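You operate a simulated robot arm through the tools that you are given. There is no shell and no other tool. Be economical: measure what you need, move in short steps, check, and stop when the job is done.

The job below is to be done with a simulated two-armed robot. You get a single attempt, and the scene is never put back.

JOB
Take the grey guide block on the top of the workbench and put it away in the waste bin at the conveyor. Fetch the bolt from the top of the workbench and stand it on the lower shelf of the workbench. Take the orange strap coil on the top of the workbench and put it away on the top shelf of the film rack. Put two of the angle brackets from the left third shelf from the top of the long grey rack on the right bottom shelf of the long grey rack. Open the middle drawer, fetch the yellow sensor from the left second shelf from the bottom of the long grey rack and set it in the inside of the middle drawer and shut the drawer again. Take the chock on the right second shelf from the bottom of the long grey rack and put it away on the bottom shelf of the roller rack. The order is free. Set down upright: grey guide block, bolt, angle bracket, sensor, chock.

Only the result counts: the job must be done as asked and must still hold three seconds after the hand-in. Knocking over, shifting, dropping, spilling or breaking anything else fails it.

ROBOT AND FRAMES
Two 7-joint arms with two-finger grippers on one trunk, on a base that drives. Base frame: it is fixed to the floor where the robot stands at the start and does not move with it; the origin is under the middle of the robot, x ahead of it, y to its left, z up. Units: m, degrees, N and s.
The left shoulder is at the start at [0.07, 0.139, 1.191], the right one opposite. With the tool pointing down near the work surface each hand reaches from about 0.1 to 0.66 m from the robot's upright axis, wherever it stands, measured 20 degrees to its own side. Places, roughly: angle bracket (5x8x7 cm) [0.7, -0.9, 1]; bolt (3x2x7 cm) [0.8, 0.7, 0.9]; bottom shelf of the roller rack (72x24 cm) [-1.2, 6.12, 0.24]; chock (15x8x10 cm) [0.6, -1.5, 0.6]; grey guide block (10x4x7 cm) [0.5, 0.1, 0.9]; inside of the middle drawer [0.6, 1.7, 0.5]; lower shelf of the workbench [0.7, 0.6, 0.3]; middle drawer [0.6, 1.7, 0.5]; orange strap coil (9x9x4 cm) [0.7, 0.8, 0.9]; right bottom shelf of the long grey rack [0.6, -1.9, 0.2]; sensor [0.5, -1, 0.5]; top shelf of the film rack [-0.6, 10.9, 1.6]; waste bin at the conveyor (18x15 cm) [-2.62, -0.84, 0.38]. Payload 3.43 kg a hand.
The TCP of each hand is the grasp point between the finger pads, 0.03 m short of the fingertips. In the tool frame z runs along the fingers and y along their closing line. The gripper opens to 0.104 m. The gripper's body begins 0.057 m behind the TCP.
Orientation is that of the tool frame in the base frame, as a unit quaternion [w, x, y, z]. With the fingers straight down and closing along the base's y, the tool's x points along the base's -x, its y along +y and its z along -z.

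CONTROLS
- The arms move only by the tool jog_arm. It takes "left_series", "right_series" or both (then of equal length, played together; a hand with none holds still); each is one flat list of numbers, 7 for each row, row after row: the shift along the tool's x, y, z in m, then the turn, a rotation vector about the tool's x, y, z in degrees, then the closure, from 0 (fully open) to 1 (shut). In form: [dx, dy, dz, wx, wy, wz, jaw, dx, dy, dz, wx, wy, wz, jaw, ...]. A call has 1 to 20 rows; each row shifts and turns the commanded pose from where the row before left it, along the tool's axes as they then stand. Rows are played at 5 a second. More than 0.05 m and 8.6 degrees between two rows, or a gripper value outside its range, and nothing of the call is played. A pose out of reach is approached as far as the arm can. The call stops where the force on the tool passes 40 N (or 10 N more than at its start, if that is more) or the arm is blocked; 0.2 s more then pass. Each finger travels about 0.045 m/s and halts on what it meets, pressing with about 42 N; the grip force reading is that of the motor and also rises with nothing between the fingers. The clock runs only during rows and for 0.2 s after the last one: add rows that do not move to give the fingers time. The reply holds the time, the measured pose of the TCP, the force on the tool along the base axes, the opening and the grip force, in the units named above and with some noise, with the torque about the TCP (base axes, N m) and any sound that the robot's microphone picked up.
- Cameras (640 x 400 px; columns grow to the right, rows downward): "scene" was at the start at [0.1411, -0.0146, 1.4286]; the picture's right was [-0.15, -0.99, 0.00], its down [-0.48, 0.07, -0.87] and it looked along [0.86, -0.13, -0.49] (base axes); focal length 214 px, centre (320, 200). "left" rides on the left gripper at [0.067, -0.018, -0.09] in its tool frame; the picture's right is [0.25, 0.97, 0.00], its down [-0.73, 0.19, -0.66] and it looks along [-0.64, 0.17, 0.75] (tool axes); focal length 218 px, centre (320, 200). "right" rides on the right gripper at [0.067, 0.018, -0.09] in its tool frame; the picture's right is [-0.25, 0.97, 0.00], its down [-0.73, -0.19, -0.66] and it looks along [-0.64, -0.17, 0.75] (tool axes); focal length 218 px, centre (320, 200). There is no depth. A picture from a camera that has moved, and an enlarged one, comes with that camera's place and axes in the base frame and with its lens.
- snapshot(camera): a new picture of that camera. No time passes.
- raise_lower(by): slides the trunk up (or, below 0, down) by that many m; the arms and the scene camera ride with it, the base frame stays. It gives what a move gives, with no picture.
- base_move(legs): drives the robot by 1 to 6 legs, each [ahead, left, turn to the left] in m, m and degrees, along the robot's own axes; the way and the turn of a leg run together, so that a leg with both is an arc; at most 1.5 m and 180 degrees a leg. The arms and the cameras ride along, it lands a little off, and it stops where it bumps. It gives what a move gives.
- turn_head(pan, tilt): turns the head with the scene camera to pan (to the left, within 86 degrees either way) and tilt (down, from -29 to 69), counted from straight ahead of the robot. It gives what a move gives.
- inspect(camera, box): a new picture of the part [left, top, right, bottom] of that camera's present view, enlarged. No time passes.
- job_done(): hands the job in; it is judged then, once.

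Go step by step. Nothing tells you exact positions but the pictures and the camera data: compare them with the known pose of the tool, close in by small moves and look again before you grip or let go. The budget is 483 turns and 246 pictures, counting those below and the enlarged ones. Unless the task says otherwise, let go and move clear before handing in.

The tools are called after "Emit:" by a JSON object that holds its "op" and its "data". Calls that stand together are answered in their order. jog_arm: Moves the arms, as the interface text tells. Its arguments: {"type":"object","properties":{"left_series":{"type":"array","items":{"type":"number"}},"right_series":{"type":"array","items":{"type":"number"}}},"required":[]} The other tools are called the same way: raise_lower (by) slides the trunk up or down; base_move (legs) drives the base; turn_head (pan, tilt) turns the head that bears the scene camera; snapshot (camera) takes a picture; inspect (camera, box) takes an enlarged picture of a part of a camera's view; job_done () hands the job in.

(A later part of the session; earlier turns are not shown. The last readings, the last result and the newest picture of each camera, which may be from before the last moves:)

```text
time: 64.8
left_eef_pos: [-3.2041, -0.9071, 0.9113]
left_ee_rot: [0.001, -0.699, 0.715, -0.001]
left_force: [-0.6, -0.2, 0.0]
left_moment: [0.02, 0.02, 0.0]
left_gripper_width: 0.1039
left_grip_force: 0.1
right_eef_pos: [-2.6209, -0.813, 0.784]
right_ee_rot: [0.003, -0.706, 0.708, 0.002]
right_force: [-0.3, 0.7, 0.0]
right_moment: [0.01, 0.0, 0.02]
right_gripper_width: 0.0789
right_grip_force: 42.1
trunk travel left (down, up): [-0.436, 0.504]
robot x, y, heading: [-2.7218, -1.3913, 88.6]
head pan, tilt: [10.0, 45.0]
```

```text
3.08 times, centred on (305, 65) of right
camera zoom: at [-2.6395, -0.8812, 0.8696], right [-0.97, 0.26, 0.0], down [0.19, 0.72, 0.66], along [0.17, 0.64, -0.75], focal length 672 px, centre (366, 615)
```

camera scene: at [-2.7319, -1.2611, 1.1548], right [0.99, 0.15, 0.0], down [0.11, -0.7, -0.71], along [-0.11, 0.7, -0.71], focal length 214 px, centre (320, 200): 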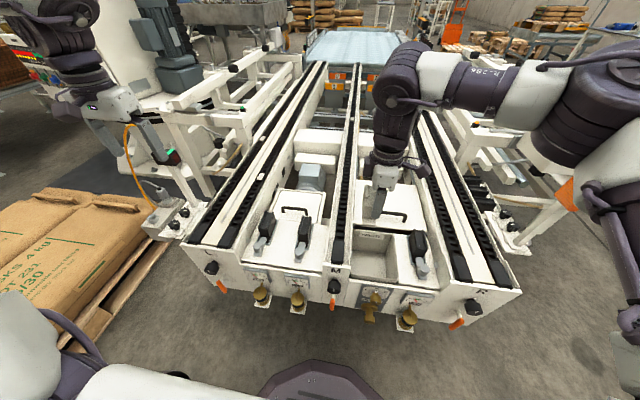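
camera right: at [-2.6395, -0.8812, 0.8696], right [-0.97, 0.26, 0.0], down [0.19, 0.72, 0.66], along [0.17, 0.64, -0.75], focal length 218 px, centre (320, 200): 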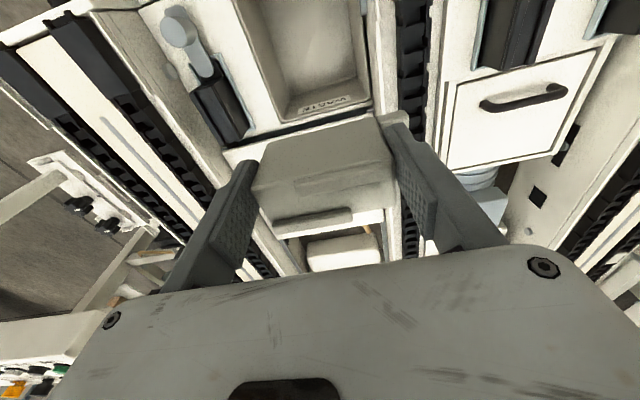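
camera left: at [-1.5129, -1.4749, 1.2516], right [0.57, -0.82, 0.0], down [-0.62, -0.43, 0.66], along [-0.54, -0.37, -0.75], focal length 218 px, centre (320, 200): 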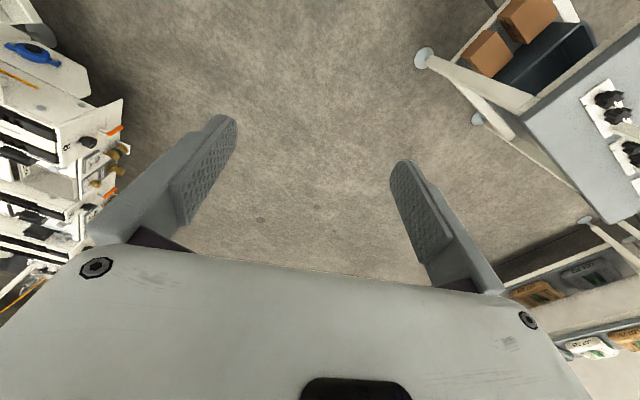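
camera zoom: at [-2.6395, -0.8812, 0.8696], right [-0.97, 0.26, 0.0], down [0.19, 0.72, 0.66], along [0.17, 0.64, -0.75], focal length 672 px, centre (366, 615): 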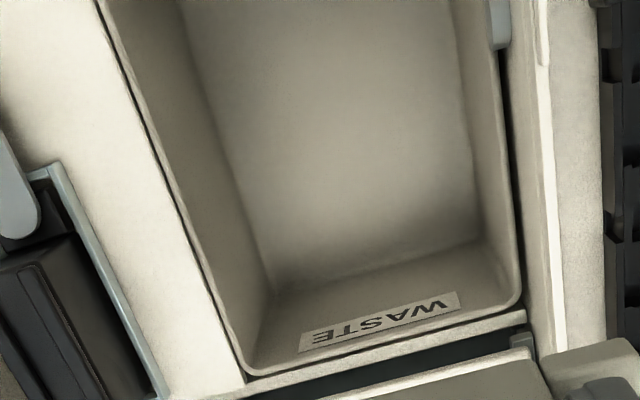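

Shift 9 mm to +x, then lower into the bin by trunk.

Emit:
{"op": "jog_arm", "data": {"right_series": [0, -0.009, 0, 0, 0, 0, 1, 0, 0, 0, 0, 0, 0, 1]}}

Emit:
{"op": "raise_lower", "data": {"by": -0.2}}

Emit:
{"op": "inspect", "data": {"camera": "scene", "box": [300, 60, 500, 260]}}

Emit:
{"op": "snapshot", "data": {"camera": "right"}}

```text
time: 65.4
left_eef_pos: [-3.204, -0.9057, 0.9096]
left_ee_rot: [0.001, -0.699, 0.715, -0.001]
left_force: [0.0, 0.0, -0.3]
left_moment: [0.01, 0.0, -0.01]
left_gripper_width: 0.1038
left_grip_force: 0.1
right_eef_pos: [-2.6116, -0.8119, 0.7829]
right_ee_rot: [0.005, -0.705, 0.709, 0.001]
right_force: [-0.1, 0.8, -1.4]
right_moment: [0.04, 0.0, -0.02]
right_gripper_width: 0.079
right_grip_force: 42.0
trunk travel left (down, up): [-0.436, 0.504]
robot x, y, heading: [-2.7211, -1.3906, 88.7]
head pan, tilt: [10.0, 45.0]
```

```text
time: 67.5
left_eef_pos: [-3.2034, -0.907, 0.7115]
left_ee_rot: [0.0, -0.699, 0.716, -0.001]
left_force: [0.9, -0.1, 0.5]
left_moment: [-0.01, 0.0, 0.0]
left_gripper_width: 0.1039
left_grip_force: 0.0
right_eef_pos: [-2.6111, -0.8126, 0.5834]
right_ee_rot: [0.004, -0.706, 0.708, 0.001]
right_force: [0.2, -0.2, -0.1]
right_moment: [0.01, -0.07, 0.01]
right_gripper_width: 0.079
right_grip_force: 42.6
trunk travel left (down, up): [-0.236, 0.704]
robot x, y, heading: [-2.7228, -1.3891, 88.7]
head pan, tilt: [10.0, 45.0]
```

```text
2.00 times, centred on (400, 160) of scene
camera zoom: at [-2.7318, -1.2611, 0.9548], right [0.99, 0.15, 0.0], down [0.11, -0.7, -0.71], along [-0.11, 0.7, -0.71], focal length 429 px, centre (160, 280)
```

zoom: 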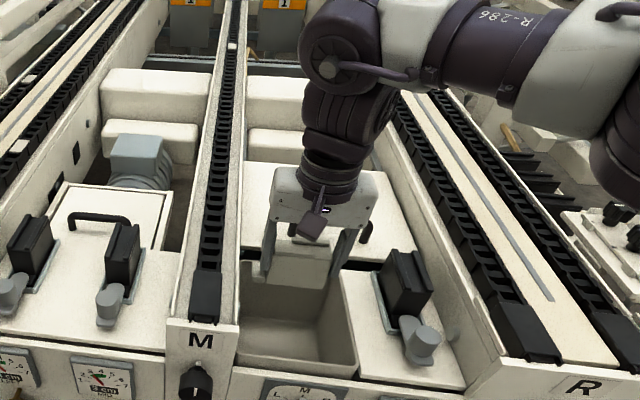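

```text
212 pictures are left
camera right: at [-2.63, -0.8807, 0.67], right [-0.97, 0.26, 0.0], down [0.19, 0.72, 0.66], along [0.17, 0.64, -0.75], focal length 218 px, centre (320, 200)
```

right: 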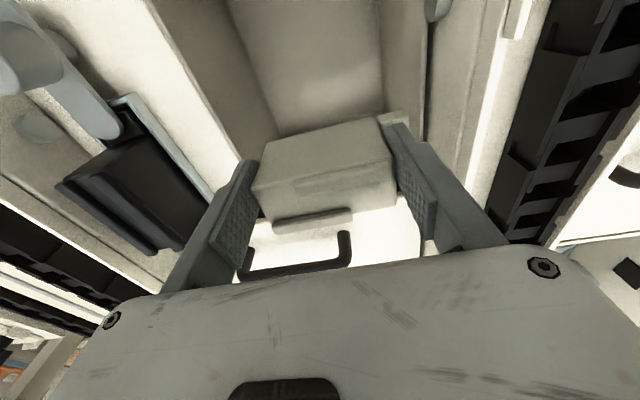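

Block is entering centred. Lowering by jog with force stop.

Emit:
{"op": "jog_arm", "data": {"right_series": [0, 0, 0.02, 0, 0, 0, 1, 0, 0, 0.02, 0, 0, 0, 1, 0, 0, 0.02, 0, 0, 0, 1, 0, 0, 0.02, 0, 0, 0, 1, 0, 0, 0.02, 0, 0, 0, 1, 0, 0, 0.02, 0, 0, 0, 1, 0, 0, 0, 0, 0, 0, 1]}}

Emit:
{"op": "snapshot", "data": {"camera": "right"}}

Emit:
{"op": "inspect", "data": {"camera": "scene", "box": [300, 60, 500, 260]}}

```text
time: 69.1
left_eef_pos: [-3.2036, -0.9076, 0.7111]
left_ee_rot: [0.0, -0.699, 0.715, 0.001]
left_force: [0.2, 0.1, -0.2]
left_moment: [0.0, 0.01, -0.04]
left_gripper_width: 0.104
left_grip_force: 0.2
right_eef_pos: [-2.6098, -0.8124, 0.4614]
right_ee_rot: [0.004, -0.706, 0.708, 0.001]
right_force: [0.1, 0.2, -0.7]
right_moment: [-0.02, 0.02, 0.0]
right_gripper_width: 0.0791
right_grip_force: 42.0
trunk travel left (down, up): [-0.236, 0.704]
robot x, y, heading: [-2.7207, -1.391, 88.3]
head pan, tilt: [10.0, 45.0]
```

```text
211 pictures are left
camera right: at [-2.6286, -0.8799, 0.5492], right [-0.97, 0.26, 0.0], down [0.19, 0.72, 0.66], along [0.17, 0.64, -0.75], focal length 218 px, centre (320, 200)
```

right: 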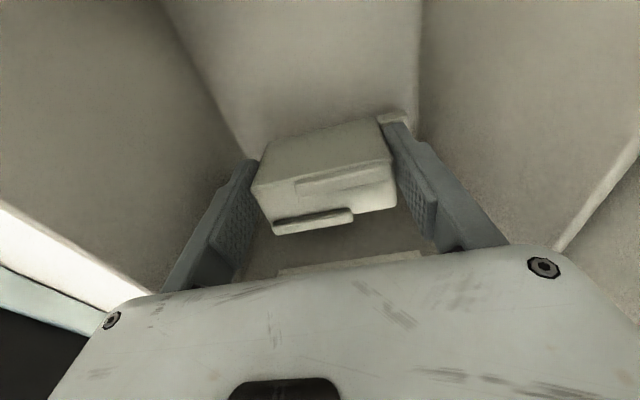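

```text
2.00 times, centred on (400, 160) of scene
camera zoom: at [-2.7319, -1.261, 0.9548], right [0.99, 0.15, 0.0], down [0.11, -0.7, -0.71], along [-0.11, 0.7, -0.71], focal length 429 px, centre (160, 280)
```

zoom: 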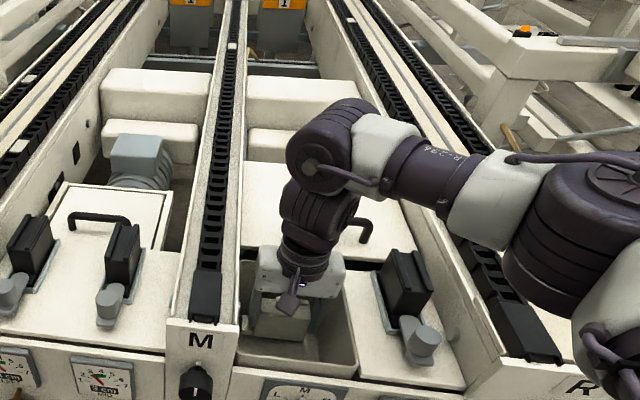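

Emit:
{"op": "jog_arm", "data": {"right_series": [0, 0, 0.01, 0, 0, 0, 1, 0, 0, 0.008, 0, 0, 0, 1, 0, 0, 0.004, 0, 0, 0, 1, 0, 0, 0.002, 0, 0, 0, 1, 0, 0, 0, 0, 0, 0, 1]}}

```text
time: 70.3
left_eef_pos: [-3.2032, -0.9086, 0.7122]
left_ee_rot: [0.001, -0.698, 0.716, 0.001]
left_force: [-0.7, 0.4, -0.3]
left_moment: [0.03, -0.01, 0.02]
left_gripper_width: 0.1043
left_grip_force: 0.1
right_eef_pos: [-2.6103, -0.8112, 0.4415]
right_ee_rot: [0.005, -0.705, 0.709, 0.003]
right_force: [3.2, -3.2, 22.8]
right_moment: [0.09, 0.88, 0.11]
right_gripper_width: 0.0788
right_grip_force: 41.6
trunk travel left (down, up): [-0.236, 0.704]
robot x, y, heading: [-2.7194, -1.3922, 88.9]
head pan, tilt: [10.0, 45.0]
```

Contact with the floor. Opening gently to ~9.2 cm and lifting out.

Emit:
{"op": "jog_arm", "data": {"right_series": [0, 0, -0.001, 0, 0, 0, 0.2, 0, 0, 0, 0, 0, 0, 0.12, 0, 0, 0, 0, 0, 0, 0.12, 0, 0, 0, 0, 0, 0, 0.12]}}

Emit:
{"op": "snapshot", "data": {"camera": "right"}}

```text
time: 71.3
left_eef_pos: [-3.2036, -0.9075, 0.7114]
left_ee_rot: [0.001, -0.699, 0.715, 0.0]
left_force: [0.0, 0.6, 0.0]
left_moment: [0.01, 0.01, 0.03]
left_gripper_width: 0.1041
left_grip_force: 0.1
right_eef_pos: [-2.6102, -0.8115, 0.438]
right_ee_rot: [0.003, -0.705, 0.709, 0.0]
right_force: [-0.8, -0.4, 0.2]
right_moment: [-0.01, 0.0, 0.01]
right_gripper_width: 0.0914
right_grip_force: 0.1
trunk travel left (down, up): [-0.236, 0.704]
robot x, y, heading: [-2.7255, -1.3928, 88.9]
head pan, tilt: [10.0, 45.0]
```

```text
209 pictures are left
camera right: at [-2.6297, -0.8802, 0.5265], right [-0.97, 0.26, 0.0], down [0.19, 0.72, 0.66], along [0.17, 0.64, -0.75], focal length 218 px, centre (320, 200)
```

right: 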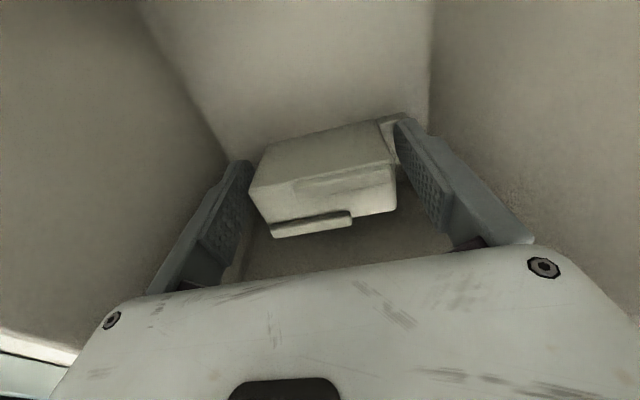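

Released, standing. Lifting out vertically.

Emit:
{"op": "jog_arm", "data": {"right_series": [0, 0, -0.02, 0, 0, 0, 0.12, 0, 0, -0.03, 0, 0, 0, 0.12, 0, 0, -0.04, 0, 0, 0, 0.12, 0, 0, -0.04, 0, 0, 0, 0.12, 0, 0, -0.04, 0, 0, 0, 0.12, 0, 0, -0.04, 0, 0, 0, 0]}}

Emit:
{"op": "raise_lower", "data": {"by": 0.3}}

Emit:
{"op": "snapshot", "data": {"camera": "right"}}

```text
time: 72.7
left_eef_pos: [-3.204, -0.9071, 0.7113]
left_ee_rot: [0.001, -0.699, 0.715, 0.0]
left_force: [0.2, -0.8, -0.1]
left_moment: [0.0, 0.01, -0.01]
left_gripper_width: 0.104
left_grip_force: 0.1
right_eef_pos: [-2.6112, -0.816, 0.6485]
right_ee_rot: [0.004, -0.706, 0.708, 0.0]
right_force: [-0.6, 0.1, 0.1]
right_moment: [-0.01, 0.0, 0.0]
right_gripper_width: 0.1042
right_grip_force: 0.0
trunk travel left (down, up): [-0.236, 0.704]
robot x, y, heading: [-2.7261, -1.3905, 88.7]
head pan, tilt: [10.0, 45.0]
```

```text
time: 75.7
left_eef_pos: [-3.2037, -0.9062, 1.0117]
left_ee_rot: [0.0, -0.699, 0.715, 0.0]
left_force: [0.7, 0.3, 0.3]
left_moment: [0.03, 0.01, -0.04]
left_gripper_width: 0.104
left_grip_force: 0.1
right_eef_pos: [-2.6109, -0.8159, 0.9476]
right_ee_rot: [0.004, -0.705, 0.709, 0.001]
right_force: [-0.2, 0.1, -0.5]
right_moment: [0.01, -0.02, -0.01]
right_gripper_width: 0.1038
right_grip_force: 0.1
trunk travel left (down, up): [-0.536, 0.404]
robot x, y, heading: [-2.7194, -1.3953, 88.9]
head pan, tilt: [10.0, 45.0]
```

```text
208 pictures are left
camera right: at [-2.629, -0.8823, 1.0346], right [-0.97, 0.26, 0.0], down [0.19, 0.72, 0.66], along [0.17, 0.64, -0.75], focal length 218 px, centre (320, 200)
```

right: 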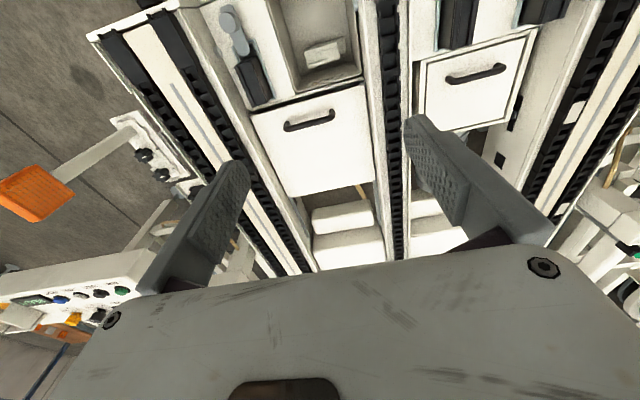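

The block stands in the bin. Now back to the long grey rack: drive right, turn to face +x, approach.

Emit:
{"op": "base_move", "data": {"legs": [[0, -1.45, 0], [0, 0, -89], [0.75, 0.3, 0]]}}

Emit:
{"op": "turn_head", "data": {"pan": 0, "tilt": 20}}

Emit:
{"op": "snapshot", "data": {"camera": "scene"}}

```text
time: 90.6
left_eef_pos: [-0.0656, -0.6061, 1.0114]
left_ee_rot: [0.0, -0.007, 1.0, 0.0]
left_force: [-0.5, 0.0, 0.5]
left_moment: [0.0, 0.05, 0.0]
left_gripper_width: 0.1039
left_grip_force: 0.0
right_eef_pos: [0.0486, -1.1971, 0.9477]
right_ee_rot: [0.003, -0.017, 1.0, -0.002]
right_force: [-0.4, -0.5, 0.3]
right_moment: [0.02, 0.01, -0.02]
right_gripper_width: 0.104
right_grip_force: 0.0
trunk travel left (down, up): [-0.536, 0.404]
robot x, y, heading: [-0.5307, -1.1057, 1.0]
head pan, tilt: [10.0, 45.0]
```

```text
time: 91.5
left_eef_pos: [-0.0657, -0.6076, 1.0113]
left_ee_rot: [0.0, -0.007, 1.0, 0.0]
left_force: [0.1, 0.2, -0.3]
left_moment: [-0.01, 0.0, 0.0]
left_gripper_width: 0.1041
left_grip_force: 0.0
right_eef_pos: [0.0482, -1.1964, 0.948]
right_ee_rot: [0.003, -0.017, 1.0, -0.002]
right_force: [-0.2, 0.3, 0.6]
right_moment: [0.01, -0.02, 0.0]
right_gripper_width: 0.1038
right_grip_force: 0.0
trunk travel left (down, up): [-0.536, 0.404]
robot x, y, heading: [-0.5312, -1.1089, 1.0]
head pan, tilt: [0.0, 20.0]
```

```text
207 pictures are left
camera scene: at [-0.3872, -1.1054, 1.2934], right [0.02, -1.0, 0.0], down [-0.34, -0.01, -0.94], along [0.94, 0.01, -0.34], focal length 214 px, centre (320, 200)
```

scene: 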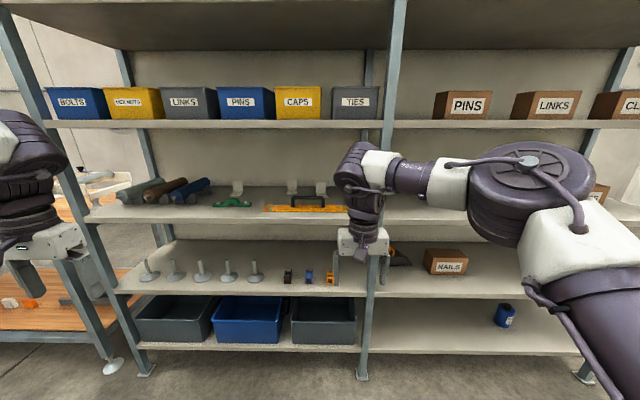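

I see the shelves: brackets (white L's) on the third shelf at z≈0.94, sensors and chock one lower at z≈0.575, bottom at z≈0.2. Zooming in.

Emit:
{"op": "inspect", "data": {"camera": "scene", "box": [180, 160, 350, 230]}}

Emit:
{"op": "inspect", "data": {"camera": "scene", "box": [260, 240, 480, 310]}}

```text
3.76 times, centred on (265, 195) of scene
camera zoom: at [-0.3872, -1.1054, 1.2934], right [0.02, -1.0, 0.0], down [-0.34, -0.01, -0.94], along [0.94, 0.01, -0.34], focal length 807 px, centre (527, 219)
```

zoom: 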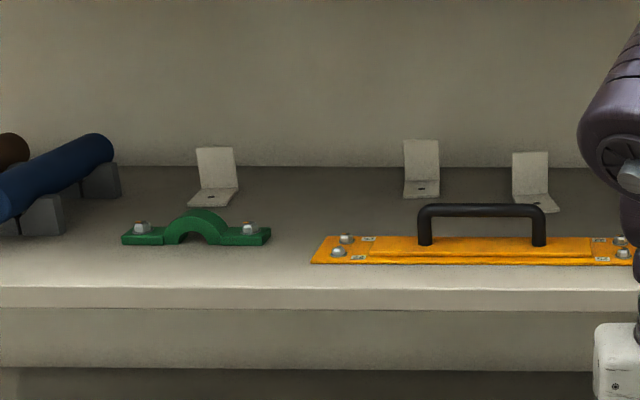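

```text
2.91 times, centred on (370, 275) of scene
camera zoom: at [-0.3872, -1.1054, 1.2934], right [0.02, -1.0, 0.0], down [-0.34, -0.01, -0.94], along [0.94, 0.01, -0.34], focal length 624 px, centre (174, -18)
```

zoom: 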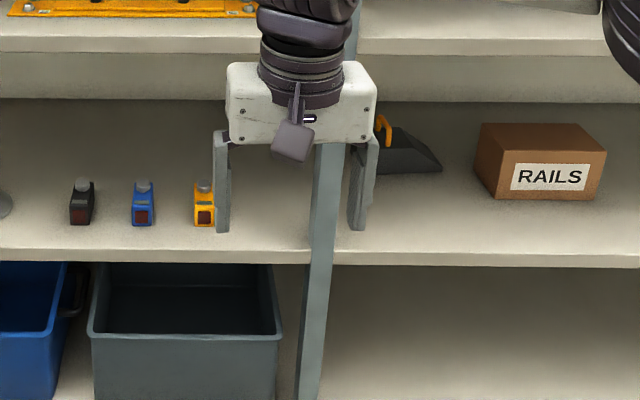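

Plan for brackets: stand at y≈−0.88 with left hand for bracket 1 (y≈−0.655) and right hand for bracket 3 (y≈−1.108), tools pitched 40° forward. First prepare arms in free space.

Emit:
{"op": "raise_lower", "data": {"by": 0.15}}

Emit:
{"op": "jog_arm", "data": {"left_series": [0.0093, -0.0393, 0.0159, 0, 0, 0, 0, 0.0093, -0.0393, 0.0159, 0, 0, 0, 0, 0.0093, -0.0393, 0.0159, 0, 0, 0, 0, 0.0093, -0.0393, 0.0159, 0, 0, 0, 0, 0.0093, -0.0393, 0.0159, 0, 0, 0, 0, 0.0093, -0.0393, 0.0159, 0, 0, 0, 0, 0.0093, -0.0393, 0.0159, 0, 0, 0, 0, 0, 0, 0, 0, -8, 0, 0, 0, 0, 0, 0, -8, 0, 0, 0, 0, 0, 0, -8, 0, 0, 0, 0, 0, 0, -8, 0, 0, 0, 0, 0, 0, -8, 0, 0], "right_series": [0.0257, -0.0197, 0.0069, 0, 0, 0, 0, 0.0257, -0.0197, 0.0069, 0, 0, 0, 0, 0.0257, -0.0197, 0.0069, 0, 0, 0, 0, 0.0257, -0.0197, 0.0069, 0, 0, 0, 0, 0.0257, -0.0197, 0.0069, 0, 0, 0, 0, 0.0257, -0.0197, 0.0069, 0, 0, 0, 0, 0.0257, -0.0197, 0.0069, 0, 0, 0, 0, 0, 0, 0, 0, -8, 0, 0, 0, 0, 0, 0, -8, 0, 0, 0, 0, 0, 0, -8, 0, 0, 0, 0, 0, 0, -8, 0, 0, 0, 0, 0, 0, -8, 0, 0]}}

Emit:
{"op": "turn_head", "data": {"pan": 0, "tilt": 30}}

Emit:
{"op": "snapshot", "data": {"camera": "scene"}}

```text
time: 93.2
left_eef_pos: [-0.0649, -0.6069, 1.1615]
left_ee_rot: [0.0, -0.007, 1.0, 0.0]
left_force: [0.1, 0.2, -0.2]
left_moment: [0.01, -0.03, 0.0]
left_gripper_width: 0.1041
left_grip_force: 0.2
right_eef_pos: [0.0488, -1.1955, 1.0964]
right_ee_rot: [0.004, -0.016, 1.0, -0.001]
right_force: [1.0, 0.6, -0.1]
right_moment: [0.01, -0.01, 0.03]
right_gripper_width: 0.1037
right_grip_force: 0.0
trunk travel left (down, up): [-0.686, 0.254]
robot x, y, heading: [-0.5314, -1.108, 0.6]
head pan, tilt: [0.0, 20.0]
```

```text
time: 95.8
left_eef_pos: [-0.1084, -0.8419, 1.0532]
left_ee_rot: [0.241, 0.007, 0.97, -0.003]
left_force: [-0.2, 0.1, -0.7]
left_moment: [-0.02, -0.02, -0.03]
left_gripper_width: 0.104
left_grip_force: 0.1
left hand out of reach, approached as far as the arm can: row 7, 8, 9, 10, 11, 12
right_eef_pos: [-0.1242, -1.3487, 1.1006]
right_ee_rot: [0.109, -0.018, 0.994, -0.001]
right_force: [-1.4, -0.4, 0.9]
right_moment: [0.01, -0.02, 0.0]
right_gripper_width: 0.1038
right_grip_force: 0.1
right hand out of reach, approached as far as the arm can: row 8, 9, 10, 11, 12
trunk travel left (down, up): [-0.686, 0.254]
robot x, y, heading: [-0.5337, -1.1081, 0.8]
head pan, tilt: [0.0, 20.0]
```

```text
time: 96.6
left_eef_pos: [-0.1048, -0.8435, 1.0535]
left_ee_rot: [0.237, 0.009, 0.971, -0.001]
left_force: [-0.4, -0.2, -0.6]
left_moment: [0.0, -0.02, 0.02]
left_gripper_width: 0.1038
left_grip_force: 0.0
right_eef_pos: [-0.1227, -1.3523, 1.0984]
right_ee_rot: [0.107, -0.017, 0.994, 0.0]
right_force: [-0.4, 0.0, 0.8]
right_moment: [0.05, 0.01, -0.01]
right_gripper_width: 0.1039
right_grip_force: 0.2
trunk travel left (down, up): [-0.686, 0.254]
robot x, y, heading: [-0.5289, -1.104, 0.8]
head pan, tilt: [0.0, 30.0]
```

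```text
204 pictures are left
camera scene: at [-0.3905, -1.1058, 1.4276], right [0.02, -1.0, 0.0], down [-0.5, -0.01, -0.87], along [0.87, 0.01, -0.5], focal length 214 px, centre (320, 200)
```

scene: 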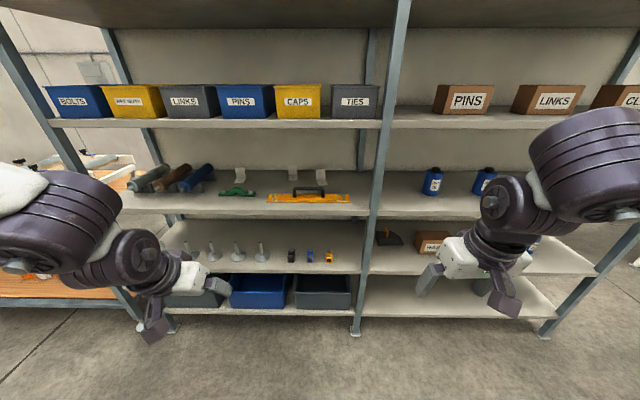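

The pitch isn't reachable with folded arms; extend forward to see whether it becomes reachable.

Emit:
{"op": "jog_arm", "data": {"left_series": [-0.0306, 0, 0.0257, 0, 0, 0, 0, -0.0306, 0, 0.0257, 0, 0, 0, 0, -0.0306, 0, 0.0257, 0, 0, 0, 0, -0.0306, 0, 0.0257, 0, 0, 0, 0, -0.0306, 0, 0.0257, 0, 0, 0, 0, 0, 0, 0, 0, 0, 0, 0], "right_series": [-0.0306, 0, 0.0257, 0, 0, 0, 0, -0.0306, 0, 0.0257, 0, 0, 0, 0, -0.0306, 0, 0.0257, 0, 0, 0, 0, -0.0306, 0, 0.0257, 0, 0, 0, 0, -0.0306, 0, 0.0257, 0, 0, 0, 0, 0, 0, 0, 0, 0, 0, 0]}}

Emit:
{"op": "snapshot", "data": {"camera": "scene"}}

```text
time: 98.0
left_eef_pos: [0.0899, -0.8459, 1.0101]
left_ee_rot: [0.24, 0.005, 0.971, 0.002]
left_force: [-1.0, -0.1, -0.2]
left_moment: [-0.03, 0.0, 0.02]
left_gripper_width: 0.1038
left_grip_force: 0.1
right_eef_pos: [0.0537, -1.3472, 1.0039]
right_ee_rot: [0.109, -0.017, 0.994, -0.001]
right_force: [-0.4, -0.2, -0.1]
right_moment: [-0.01, -0.04, 0.01]
right_gripper_width: 0.1039
right_grip_force: 0.1
trunk travel left (down, up): [-0.686, 0.254]
robot x, y, heading: [-0.5302, -1.1049, 0.8]
head pan, tilt: [0.0, 30.0]
```

```text
203 pictures are left
camera scene: at [-0.3923, -1.1058, 1.4277], right [0.02, -1.0, 0.0], down [-0.5, -0.01, -0.87], along [0.87, 0.01, -0.5], focal length 214 px, centre (320, 200)
```

scene: 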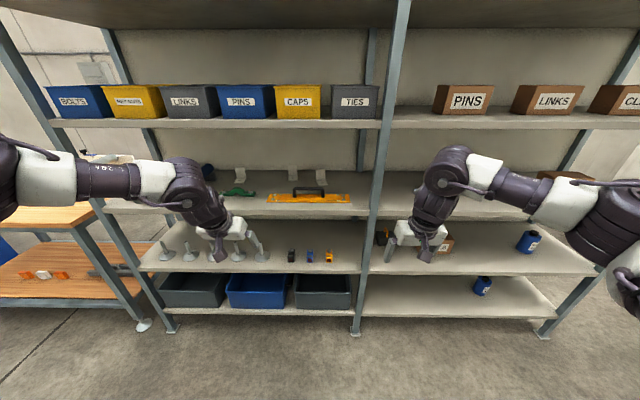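

Forearms come in level from the sides, wrists bending down – good for shelves. Finish the pitch now.

Emit:
{"op": "jog_arm", "data": {"left_series": [0, 0, 0, 0, -3, 0, 0, 0, 0, 0, 0, -3, 0, 0, 0, 0, 0, 0, -3, 0, 0, 0, 0, 0, 0, -3, 0, 0, 0, 0, 0, 0, 0, 0, 0], "right_series": [0, 0, 0, 0, -7, 1, 0, 0, 0, 0, 0, -7, 1, 0, 0, 0, 0, 0, -7, 0, 0, 0, 0, 0, 0, -7, 0, 0, 0, 0, 0, 0, 0, 0, 0]}}

Emit:
{"op": "snapshot", "data": {"camera": "scene"}}

```text
time: 99.2
left_eef_pos: [0.0924, -0.8462, 1.0095]
left_ee_rot: [0.339, 0.006, 0.941, 0.0]
left_force: [-0.3, 0.0, -0.6]
left_moment: [0.0, 0.0, 0.0]
left_gripper_width: 0.1039
left_grip_force: 0.1
right_eef_pos: [0.055, -1.3465, 1.0055]
right_ee_rot: [0.346, 0.001, 0.938, 0.003]
right_force: [0.4, -0.1, -0.5]
right_moment: [-0.01, 0.01, 0.0]
right_gripper_width: 0.104
right_grip_force: 0.0
trunk travel left (down, up): [-0.686, 0.254]
robot x, y, heading: [-0.5333, -1.1075, 1.0]
head pan, tilt: [0.0, 30.0]
```

```text
202 pictures are left
camera scene: at [-0.3896, -1.1053, 1.4274], right [0.02, -1.0, 0.0], down [-0.5, -0.01, -0.87], along [0.87, 0.01, -0.5], focal length 214 px, centre (320, 200)
```

scene: 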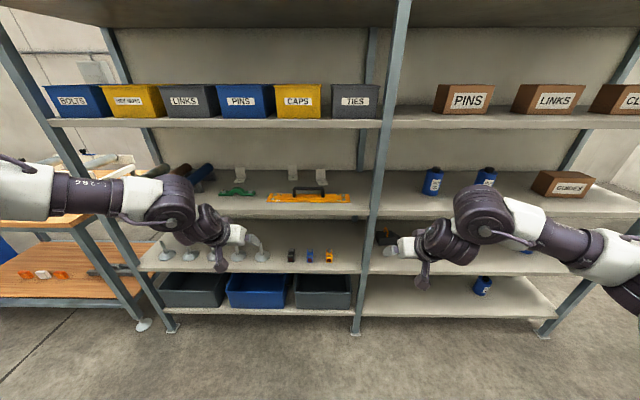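

Pitch achieved. I want straighter arms (elbows not wide) to enter the shelf, so test further extension here in free space.

Emit:
{"op": "jog_arm", "data": {"left_series": [-0.0306, 0, 0.0257, 0, 0, 0, 0, -0.0306, 0, 0.0257, 0, 0, 0, 0, -0.0306, 0, 0.0257, 0, 0, 0, 0, -0.0306, 0, 0.0257, 0, 0, 0, 0, 0, 0, 0, 0, 0, 0, 0], "right_series": [-0.0306, 0, 0.0257, 0, 0, 0, 0, -0.0306, 0, 0.0257, 0, 0, 0, 0, -0.0306, 0, 0.0257, 0, 0, 0, 0, -0.0306, 0, 0.0257, 0, 0, 0, 0, 0, 0, 0, 0, 0, 0, 0]}}

Emit:
{"op": "snapshot", "data": {"camera": "scene"}}

```text
time: 100.4
left_eef_pos: [0.1934, -0.8176, 1.0302]
left_ee_rot: [0.34, 0.007, 0.941, 0.0]
left_force: [0.6, -0.1, 0.2]
left_moment: [0.01, -0.01, 0.01]
left_gripper_width: 0.1039
left_grip_force: 0.0
left hand out of reach, approached as far as the arm can: row 3, 4
right_eef_pos: [0.2146, -1.3487, 1.0055]
right_ee_rot: [0.346, 0.001, 0.938, 0.003]
right_force: [-0.5, -0.1, 0.1]
right_moment: [0.01, -0.01, 0.02]
right_gripper_width: 0.1044
right_grip_force: 0.2
trunk travel left (down, up): [-0.686, 0.254]
robot x, y, heading: [-0.5296, -1.1072, 0.8]
head pan, tilt: [0.0, 30.0]
```

```text
201 pictures are left
camera scene: at [-0.3903, -1.1059, 1.4274], right [0.02, -1.0, 0.0], down [-0.5, -0.01, -0.87], along [0.87, 0.01, -0.5], focal length 214 px, centre (320, 200)
```

scene: 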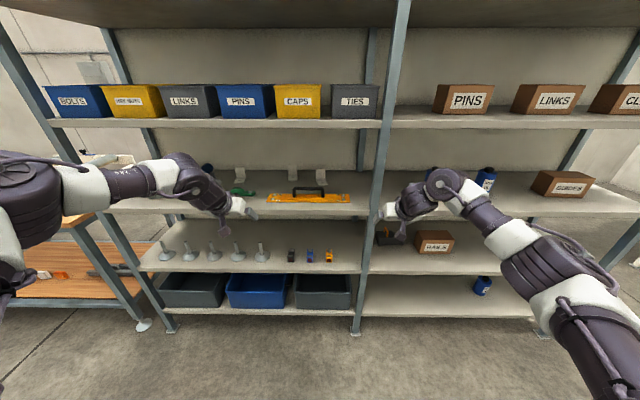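

The right arm extends nicely (0.74 m ahead); the left is in a worse elbow posture. I'll use the right arm for both brackets and tuck the left arm back.

Emit:
{"op": "jog_arm", "data": {"left_series": [0, 0, 0, 0, 8, 0, 0, 0, 0, 0, 0, 8, 0, 0, 0, 0, 0, 0, 8, 0, 0, 0, 0, 0, 0, 8, 0, 0, 0, 0, 0, 0, 8, 0, 0, 0.043, 0.018, 0, 0, 0, 0, 0, 0.043, 0.018, 0, 0, 0, 0, 0, 0.043, 0.018, 0, 0, 0, 0, 0, 0.043, 0.018, 0, 0, 0, 0, 0, 0.043, 0.018, 0, 0, 0, 0, 0, 0.043, 0.018, 0, 0, 0, 0, 0, 0.043, 0.018, 0, 0, 0, 0, 0, 0.043, 0.018, 0, 0, 0, 0, 0, 0.043, 0.018, 0, 0, 0, 0, 0]}}

Emit:
{"op": "snapshot", "data": {"camera": "scene"}}

```text
time: 103.4
left_eef_pos: [-0.3388, -0.6023, 1.0323]
left_ee_rot: [-0.002, 0.007, 1.0, 0.002]
left_force: [-0.9, 0.2, -0.1]
left_moment: [0.0, -0.03, -0.02]
left_gripper_width: 0.1038
left_grip_force: 0.1
left hand out of reach, approached as far as the arm can: row 1, 2, 3, 4, 5
right_eef_pos: [0.2125, -1.3481, 1.0074]
right_ee_rot: [0.346, 0.001, 0.938, 0.004]
right_force: [0.1, 0.1, 0.2]
right_moment: [0.01, 0.02, 0.01]
right_gripper_width: 0.1039
right_grip_force: 0.0
trunk travel left (down, up): [-0.686, 0.254]
robot x, y, heading: [-0.5338, -1.1066, 0.6]
head pan, tilt: [0.0, 30.0]
```

```text
200 pictures are left
camera scene: at [-0.3925, -1.106, 1.4277], right [0.01, -1.0, 0.0], down [-0.5, -0.01, -0.87], along [0.87, 0.01, -0.5], focal length 214 px, centre (320, 200)
```

scene: 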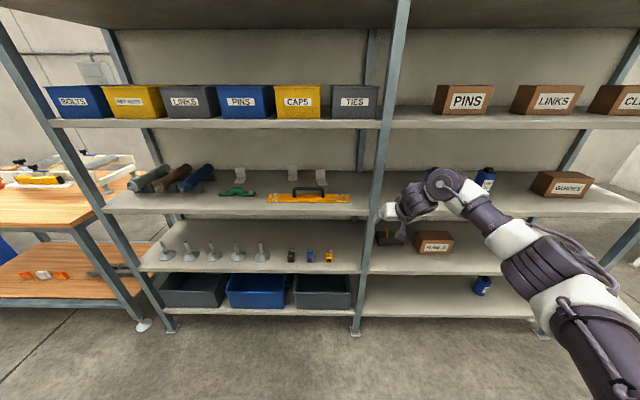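

Left arm tucked. Measure the brackets again with a zoom.

Emit:
{"op": "inspect", "data": {"camera": "scene", "box": [220, 155, 350, 215]}}

```text
4.92 times, centred on (285, 185) of scene
camera zoom: at [-0.3925, -1.106, 1.4277], right [0.01, -1.0, 0.0], down [-0.5, -0.01, -0.87], along [0.87, 0.01, -0.5], focal length 1056 px, centre (492, 274)
```

zoom: 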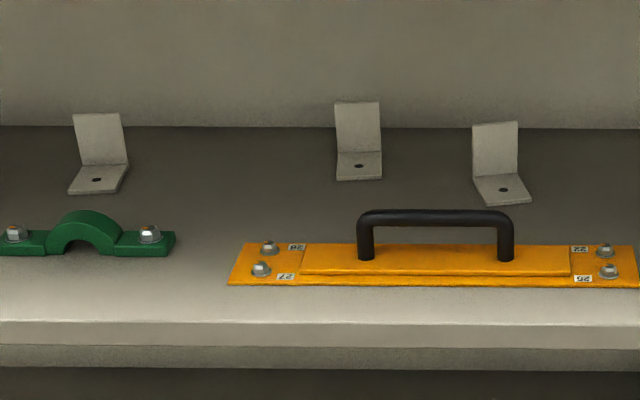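

B3: plate foot ≈(0.679,−1.098), yaw ≈8°, top z≈1.005; handle top ≈1.0. I set hand height 1.04 with 8° yaw, then drive left and check.

Emit:
{"op": "jog_arm", "data": {"right_series": [-0.0225, 0, -0.0268, -5.1, 0, -6.1, 0, 0, 0, 0, 0, 0, 0, 0]}}

Emit:
{"op": "base_move", "data": {"legs": [[0.15, 0.25, 0]]}}

Emit:
{"op": "snapshot", "data": {"camera": "scene"}}

Emit:
{"op": "snapshot", "data": {"camera": "right"}}

```text
time: 104.0
left_eef_pos: [-0.3353, -0.5997, 1.0324]
left_ee_rot: [-0.003, 0.005, 1.0, 0.002]
left_force: [-0.2, -0.5, -0.2]
left_moment: [0.0, -0.01, -0.01]
left_gripper_width: 0.1041
left_grip_force: 0.0
right_eef_pos: [0.2141, -1.3485, 1.0409]
right_ee_rot: [0.345, -0.065, 0.936, 0.027]
right_force: [-0.2, -0.4, -0.7]
right_moment: [0.02, 0.04, 0.0]
right_gripper_width: 0.1038
right_grip_force: 0.1
trunk travel left (down, up): [-0.686, 0.254]
robot x, y, heading: [-0.5313, -1.1098, 0.7]
head pan, tilt: [0.0, 30.0]
```

```text
time: 106.0
left_eef_pos: [-0.1889, -0.3504, 1.033]
left_ee_rot: [-0.003, 0.007, 1.0, 0.003]
left_force: [0.3, 0.2, 0.3]
left_moment: [0.02, 0.0, 0.02]
left_gripper_width: 0.1043
left_grip_force: 0.1
right_eef_pos: [0.3606, -1.0988, 1.0413]
right_ee_rot: [0.345, -0.064, 0.936, 0.027]
right_force: [0.2, 0.1, 0.0]
right_moment: [0.04, 0.0, 0.03]
right_gripper_width: 0.1039
right_grip_force: 0.2
trunk travel left (down, up): [-0.686, 0.254]
robot x, y, heading: [-0.3863, -0.8526, 0.9]
head pan, tilt: [0.0, 30.0]
```

```text
198 pictures are left
camera scene: at [-0.2433, -0.8548, 1.4275], right [0.01, -1.0, 0.0], down [-0.5, -0.01, -0.87], along [0.87, 0.01, -0.5], focal length 214 px, centre (320, 200)
```

scene: 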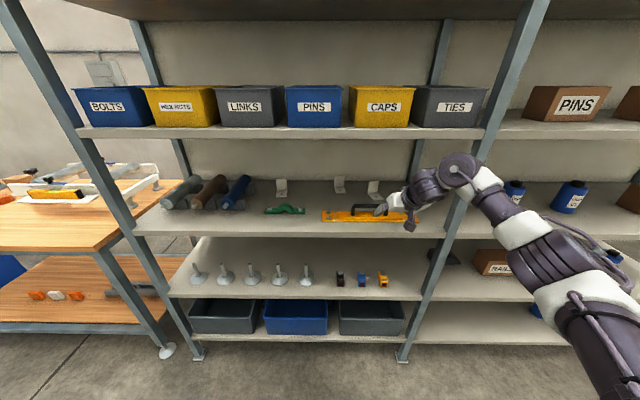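

```text
197 pictures are left
camera right: at [0.2495, -1.0961, 1.0643], right [0.06, 0.98, 0.17], down [0.15, -0.18, 0.97], along [0.99, -0.03, -0.16], focal length 218 px, centre (320, 200)
```

right: 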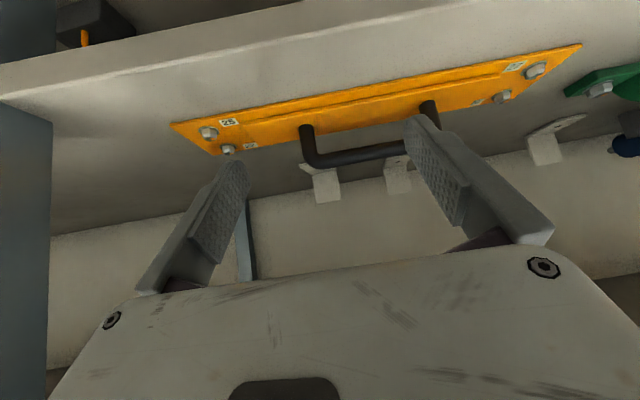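

The right arm would pass too near the middle post for bracket 3; brackets 2 (≈0.737,−0.939) and 1 (≈0.70,−0.653) are safer. Moving left for bracket 2, then forward partway.

Emit:
{"op": "base_move", "data": {"legs": [[0, 0.16, 0], [0.22, 0, 0]]}}

Emit:
{"op": "snapshot", "data": {"camera": "scene"}}

Emit:
{"op": "snapshot", "data": {"camera": "right"}}

```text
time: 108.7
left_eef_pos: [-0.0032, -0.1904, 1.0379]
left_ee_rot: [0.016, 0.019, 1.0, -0.001]
left_force: [0.4, 0.4, 1.0]
left_moment: [-0.02, -0.01, 0.03]
left_gripper_width: 0.1038
left_grip_force: 0.0
right_eef_pos: [0.5155, -0.9462, 1.0286]
right_ee_rot: [0.335, -0.063, 0.94, 0.017]
right_force: [0.1, 0.2, 0.1]
right_moment: [-0.01, 0.04, -0.01]
right_gripper_width: 0.104
right_grip_force: 0.0
trunk travel left (down, up): [-0.686, 0.254]
robot x, y, heading: [-0.1738, -0.6954, -0.7]
head pan, tilt: [0.0, 30.0]
```

```text
196 pictures are left
camera scene: at [-0.0958, -0.6899, 1.4337], right [-0.01, -1.0, 0.01], down [-0.46, 0.0, -0.89], along [0.89, -0.01, -0.46], focal length 214 px, centre (320, 200)
```

scene: 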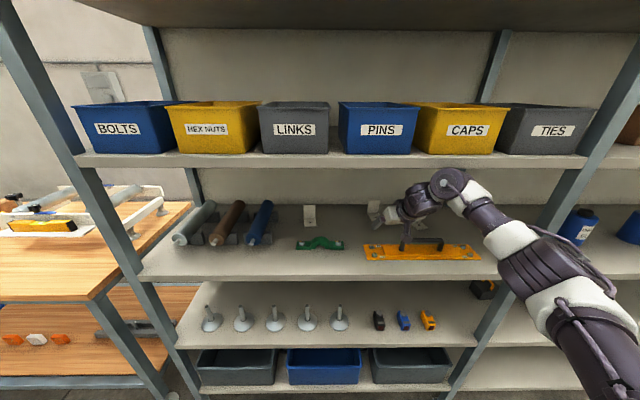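

```text
195 pictures are left
camera right: at [0.4052, -0.9428, 1.054], right [0.07, 0.99, 0.15], down [0.17, -0.16, 0.97], along [0.98, -0.04, -0.18], focal length 218 px, centre (320, 200)
```

right: 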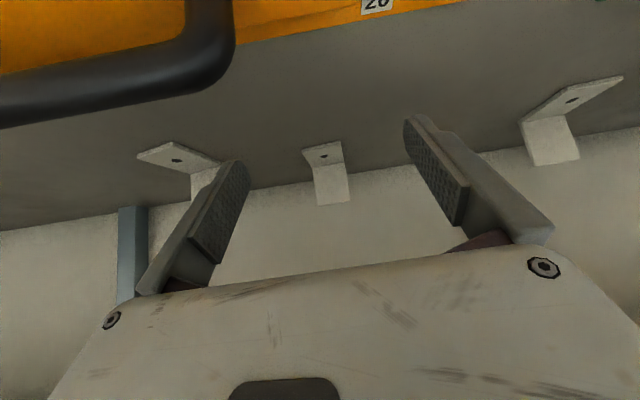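

The body looks leaned back slightly; let it settle and re-read.

Emit:
{"op": "jog_arm", "data": {"right_series": [0, 0, 0, 0, 0, 0, 0, 0, 0, 0, 0, 0, 0, 0, 0, 0, 0, 0, 0, 0, 0, 0, 0, 0, 0, 0, 0, 0]}}

```text
time: 109.7
left_eef_pos: [0.0411, -0.1979, 1.0294]
left_ee_rot: [-0.007, 0.019, 1.0, 0.002]
left_force: [0.0, 0.4, -0.3]
left_moment: [0.04, 0.01, 0.03]
left_gripper_width: 0.1041
left_grip_force: 0.1
right_eef_pos: [0.5585, -0.9539, 0.9922]
right_ee_rot: [0.313, -0.061, 0.948, 0.021]
right_force: [0.2, 0.8, -0.3]
right_moment: [0.03, -0.04, 0.02]
right_gripper_width: 0.104
right_grip_force: 0.0
trunk travel left (down, up): [-0.686, 0.254]
robot x, y, heading: [-0.1767, -0.6993, -0.7]
head pan, tilt: [0.0, 30.0]
```

Emit:
{"op": "jog_arm", "data": {"right_series": [0, 0, 0, 0, 0, 0, 0, 0, 0, 0, 0, 0, 0, 0, 0, 0, 0, 0, 0, 0, 0, 0, 0, 0, 0, 0, 0, 0, 0, 0, 0, 0, 0, 0, 0, 0, 0, 0, 0, 0, 0, 0]}}

Emit:
{"op": "snapshot", "data": {"camera": "scene"}}

Emit:
{"op": "snapshot", "data": {"camera": "right"}}

```text
time: 111.1
left_eef_pos: [0.0394, -0.1949, 1.0312]
left_ee_rot: [-0.006, 0.019, 1.0, 0.001]
left_force: [0.2, -0.4, -0.6]
left_moment: [0.03, 0.03, 0.01]
left_gripper_width: 0.1038
left_grip_force: 0.0
right_eef_pos: [0.5582, -0.9518, 0.9929]
right_ee_rot: [0.313, -0.061, 0.948, 0.02]
right_force: [-0.9, 0.1, 0.5]
right_moment: [-0.03, 0.02, -0.02]
right_gripper_width: 0.1041
right_grip_force: 0.0
trunk travel left (down, up): [-0.686, 0.254]
robot x, y, heading: [-0.1784, -0.698, -0.5]
head pan, tilt: [0.0, 30.0]
```

```text
194 pictures are left
camera scene: at [-0.0344, -0.6986, 1.4274], right [-0.01, -1.0, 0.0], down [-0.5, 0.01, -0.87], along [0.87, -0.01, -0.5], focal length 214 px, centre (320, 200)
```

scene: 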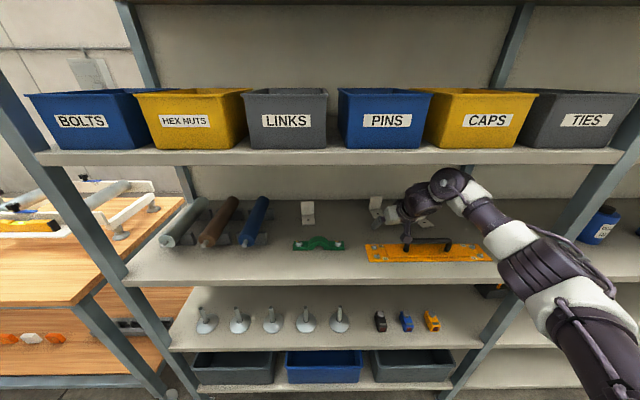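

```text
193 pictures are left
camera right: at [0.4487, -0.9489, 1.0234], right [0.08, 0.99, 0.15], down [0.22, -0.17, 0.96], along [0.97, -0.04, -0.23], focal length 218 px, centre (320, 200)
```

right: 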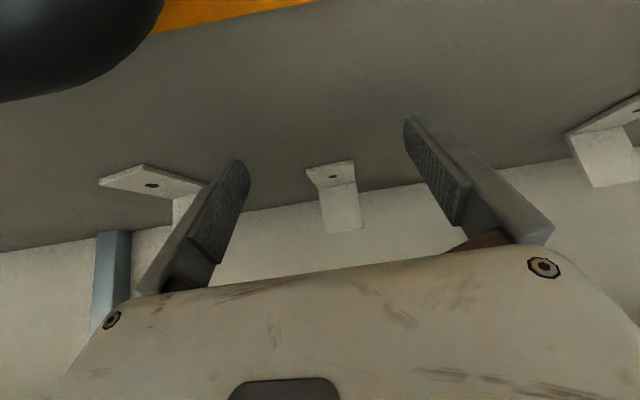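

The arm seems to have brushed something (hand now 0.993 high, pitch ~36°), nothing on the shelf is disturbed. I centre the hand and advance 0.1 m, watching.

Emit:
{"op": "jog_arm", "data": {"right_series": [-0.005, 0.014, -0.006, 0, 0, 0, 0, 0, 0, 0, 0, 0, 0, 0]}}

Emit:
{"op": "base_move", "data": {"legs": [[0.1, 0, 0]]}}

Emit:
{"op": "snapshot", "data": {"camera": "right"}}

Emit:
{"op": "snapshot", "data": {"camera": "scene"}}

```text
time: 111.7
left_eef_pos: [0.0392, -0.1956, 1.0316]
left_ee_rot: [-0.006, 0.019, 1.0, 0.002]
left_force: [0.0, -0.4, 0.1]
left_moment: [-0.02, -0.03, 0.03]
left_gripper_width: 0.1042
left_grip_force: 0.0
right_eef_pos: [0.5564, -0.9381, 1.0016]
right_ee_rot: [0.312, -0.061, 0.948, 0.021]
right_force: [0.4, -0.5, -0.6]
right_moment: [0.04, 0.01, 0.01]
right_gripper_width: 0.1043
right_grip_force: 0.1
trunk travel left (down, up): [-0.686, 0.254]
robot x, y, heading: [-0.1749, -0.6956, -0.4]
head pan, tilt: [0.0, 30.0]
```

```text
time: 112.8
left_eef_pos: [0.1391, -0.1986, 1.0303]
left_ee_rot: [-0.006, 0.019, 1.0, 0.002]
left_force: [-0.9, 0.1, 0.3]
left_moment: [0.02, 0.01, 0.01]
left_gripper_width: 0.1039
left_grip_force: 0.0
right_eef_pos: [0.6547, -0.94, 1.0021]
right_ee_rot: [0.312, -0.061, 0.948, 0.021]
right_force: [0.6, 1.3, 0.6]
right_moment: [0.0, -0.02, -0.03]
right_gripper_width: 0.1041
right_grip_force: 0.0
trunk travel left (down, up): [-0.686, 0.254]
robot x, y, heading: [-0.076, -0.6989, -0.6]
head pan, tilt: [0.0, 30.0]
```

```text
192 pictures are left
camera right: at [0.5464, -0.9364, 1.0319], right [0.08, 0.99, 0.15], down [0.22, -0.17, 0.96], along [0.97, -0.04, -0.23], focal length 218 px, centre (320, 200)
```

right: 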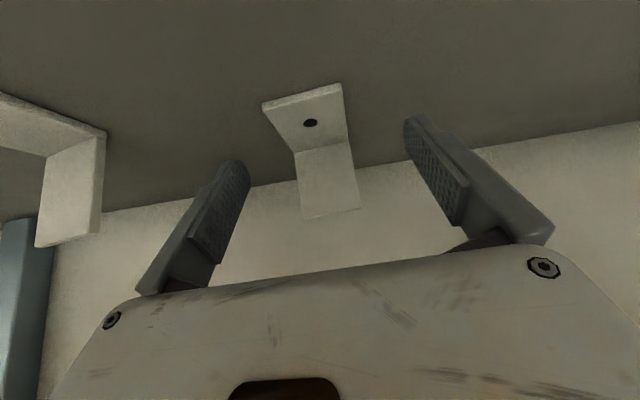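

```text
191 pictures are left
camera scene: at [0.0642, -0.6999, 1.4275], right [-0.01, -1.0, 0.0], down [-0.5, 0.01, -0.87], along [0.87, -0.01, -0.5], focal length 214 px, centre (320, 200)
```

scene: 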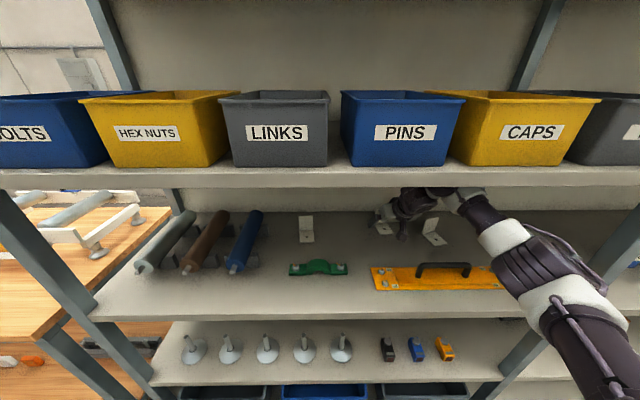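

Clear path. Advance the last 7.5 cm.

Emit:
{"op": "base_move", "data": {"legs": [[0.075, 0.004, 0]]}}

Emit:
{"op": "snapshot", "data": {"camera": "right"}}

Emit:
{"op": "snapshot", "data": {"camera": "scene"}}

```text
time: 113.9
left_eef_pos: [0.2114, -0.1947, 1.0312]
left_ee_rot: [-0.007, 0.019, 1.0, 0.002]
left_force: [0.3, 0.5, 0.5]
left_moment: [-0.02, 0.0, -0.02]
left_gripper_width: 0.1041
left_grip_force: 0.1
right_eef_pos: [0.7279, -0.9367, 1.0024]
right_ee_rot: [0.314, -0.061, 0.947, 0.021]
right_force: [0.6, -0.1, 0.6]
right_moment: [0.0, 0.01, -0.01]
right_gripper_width: 0.1039
right_grip_force: 0.1
trunk travel left (down, up): [-0.686, 0.254]
robot x, y, heading: [-0.0019, -0.6931, -0.5]
head pan, tilt: [0.0, 30.0]
```

```text
190 pictures are left
camera right: at [0.6191, -0.9332, 1.0329], right [0.08, 0.99, 0.15], down [0.22, -0.17, 0.96], along [0.97, -0.04, -0.23], focal length 218 px, centre (320, 200)
```

right: 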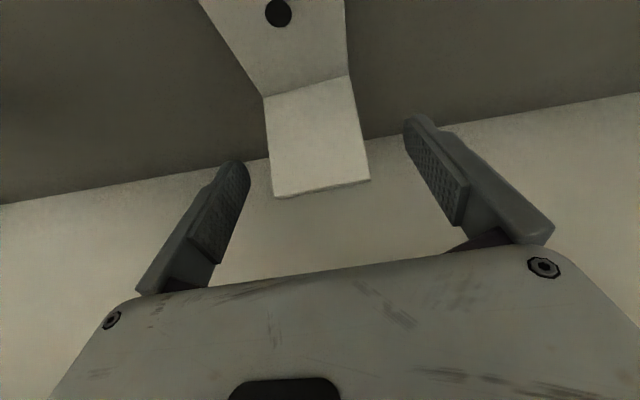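

```text
189 pictures are left
camera scene: at [0.1365, -0.6965, 1.4277], right [-0.01, -1.0, 0.0], down [-0.5, 0.01, -0.87], along [0.87, -0.01, -0.5], focal length 214 px, centre (320, 200)
```

scene: 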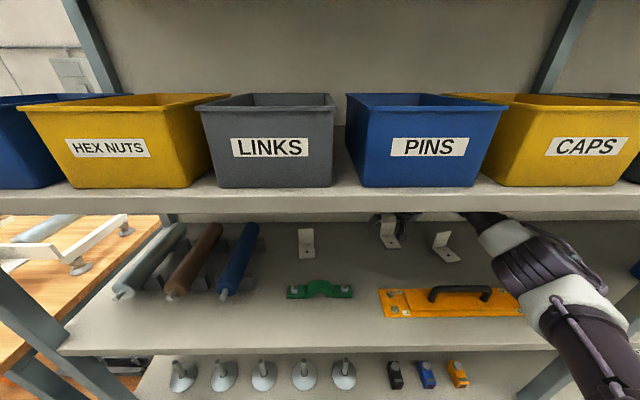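

Plate is right between the fingers. Lower 2.2 cm, close, then lift.

Emit:
{"op": "jog_arm", "data": {"right_series": [0.0066, 0, 0.0088, 0, 0, 0, 0, 0.0066, 0, 0.0088, 0, 0, 0, 0, 0, 0, 0, 0, 0, 0, 0.3, 0, 0, 0, 0, 0, 0, 0.5, 0, 0, 0, 0, 0, 0, 1, 0, 0, 0, 0, 0, 0, 1, 0, 0, 0, 0, 0, 0, 1, 0, 0, 0, 0, 0, 0, 1]}}

Emit:
{"op": "snapshot", "data": {"camera": "right"}}

```text
time: 115.7
left_eef_pos: [0.213, -0.194, 1.0315]
left_ee_rot: [-0.006, 0.019, 1.0, 0.002]
left_force: [-0.3, -0.7, 1.0]
left_moment: [0.02, 0.01, -0.02]
left_gripper_width: 0.1038
left_grip_force: 0.1
right_eef_pos: [0.7296, -0.9371, 0.9783]
right_ee_rot: [0.312, -0.061, 0.948, 0.021]
right_force: [0.8, 0.2, 0.9]
right_moment: [-0.06, -0.03, 0.02]
right_gripper_width: 0.0493
right_grip_force: 42.2
trunk travel left (down, up): [-0.686, 0.254]
robot x, y, heading: [-0.0039, -0.6941, -0.6]
head pan, tilt: [0.0, 30.0]
```

```text
188 pictures are left
camera right: at [0.6208, -0.9327, 1.0092], right [0.08, 0.99, 0.15], down [0.22, -0.17, 0.96], along [0.97, -0.04, -0.23], focal length 218 px, centre (320, 200)
```

right: 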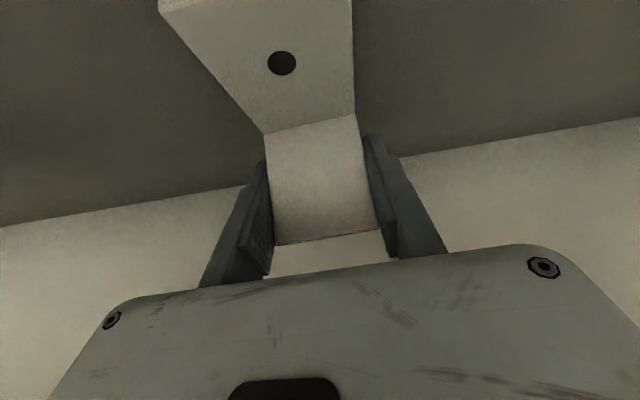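

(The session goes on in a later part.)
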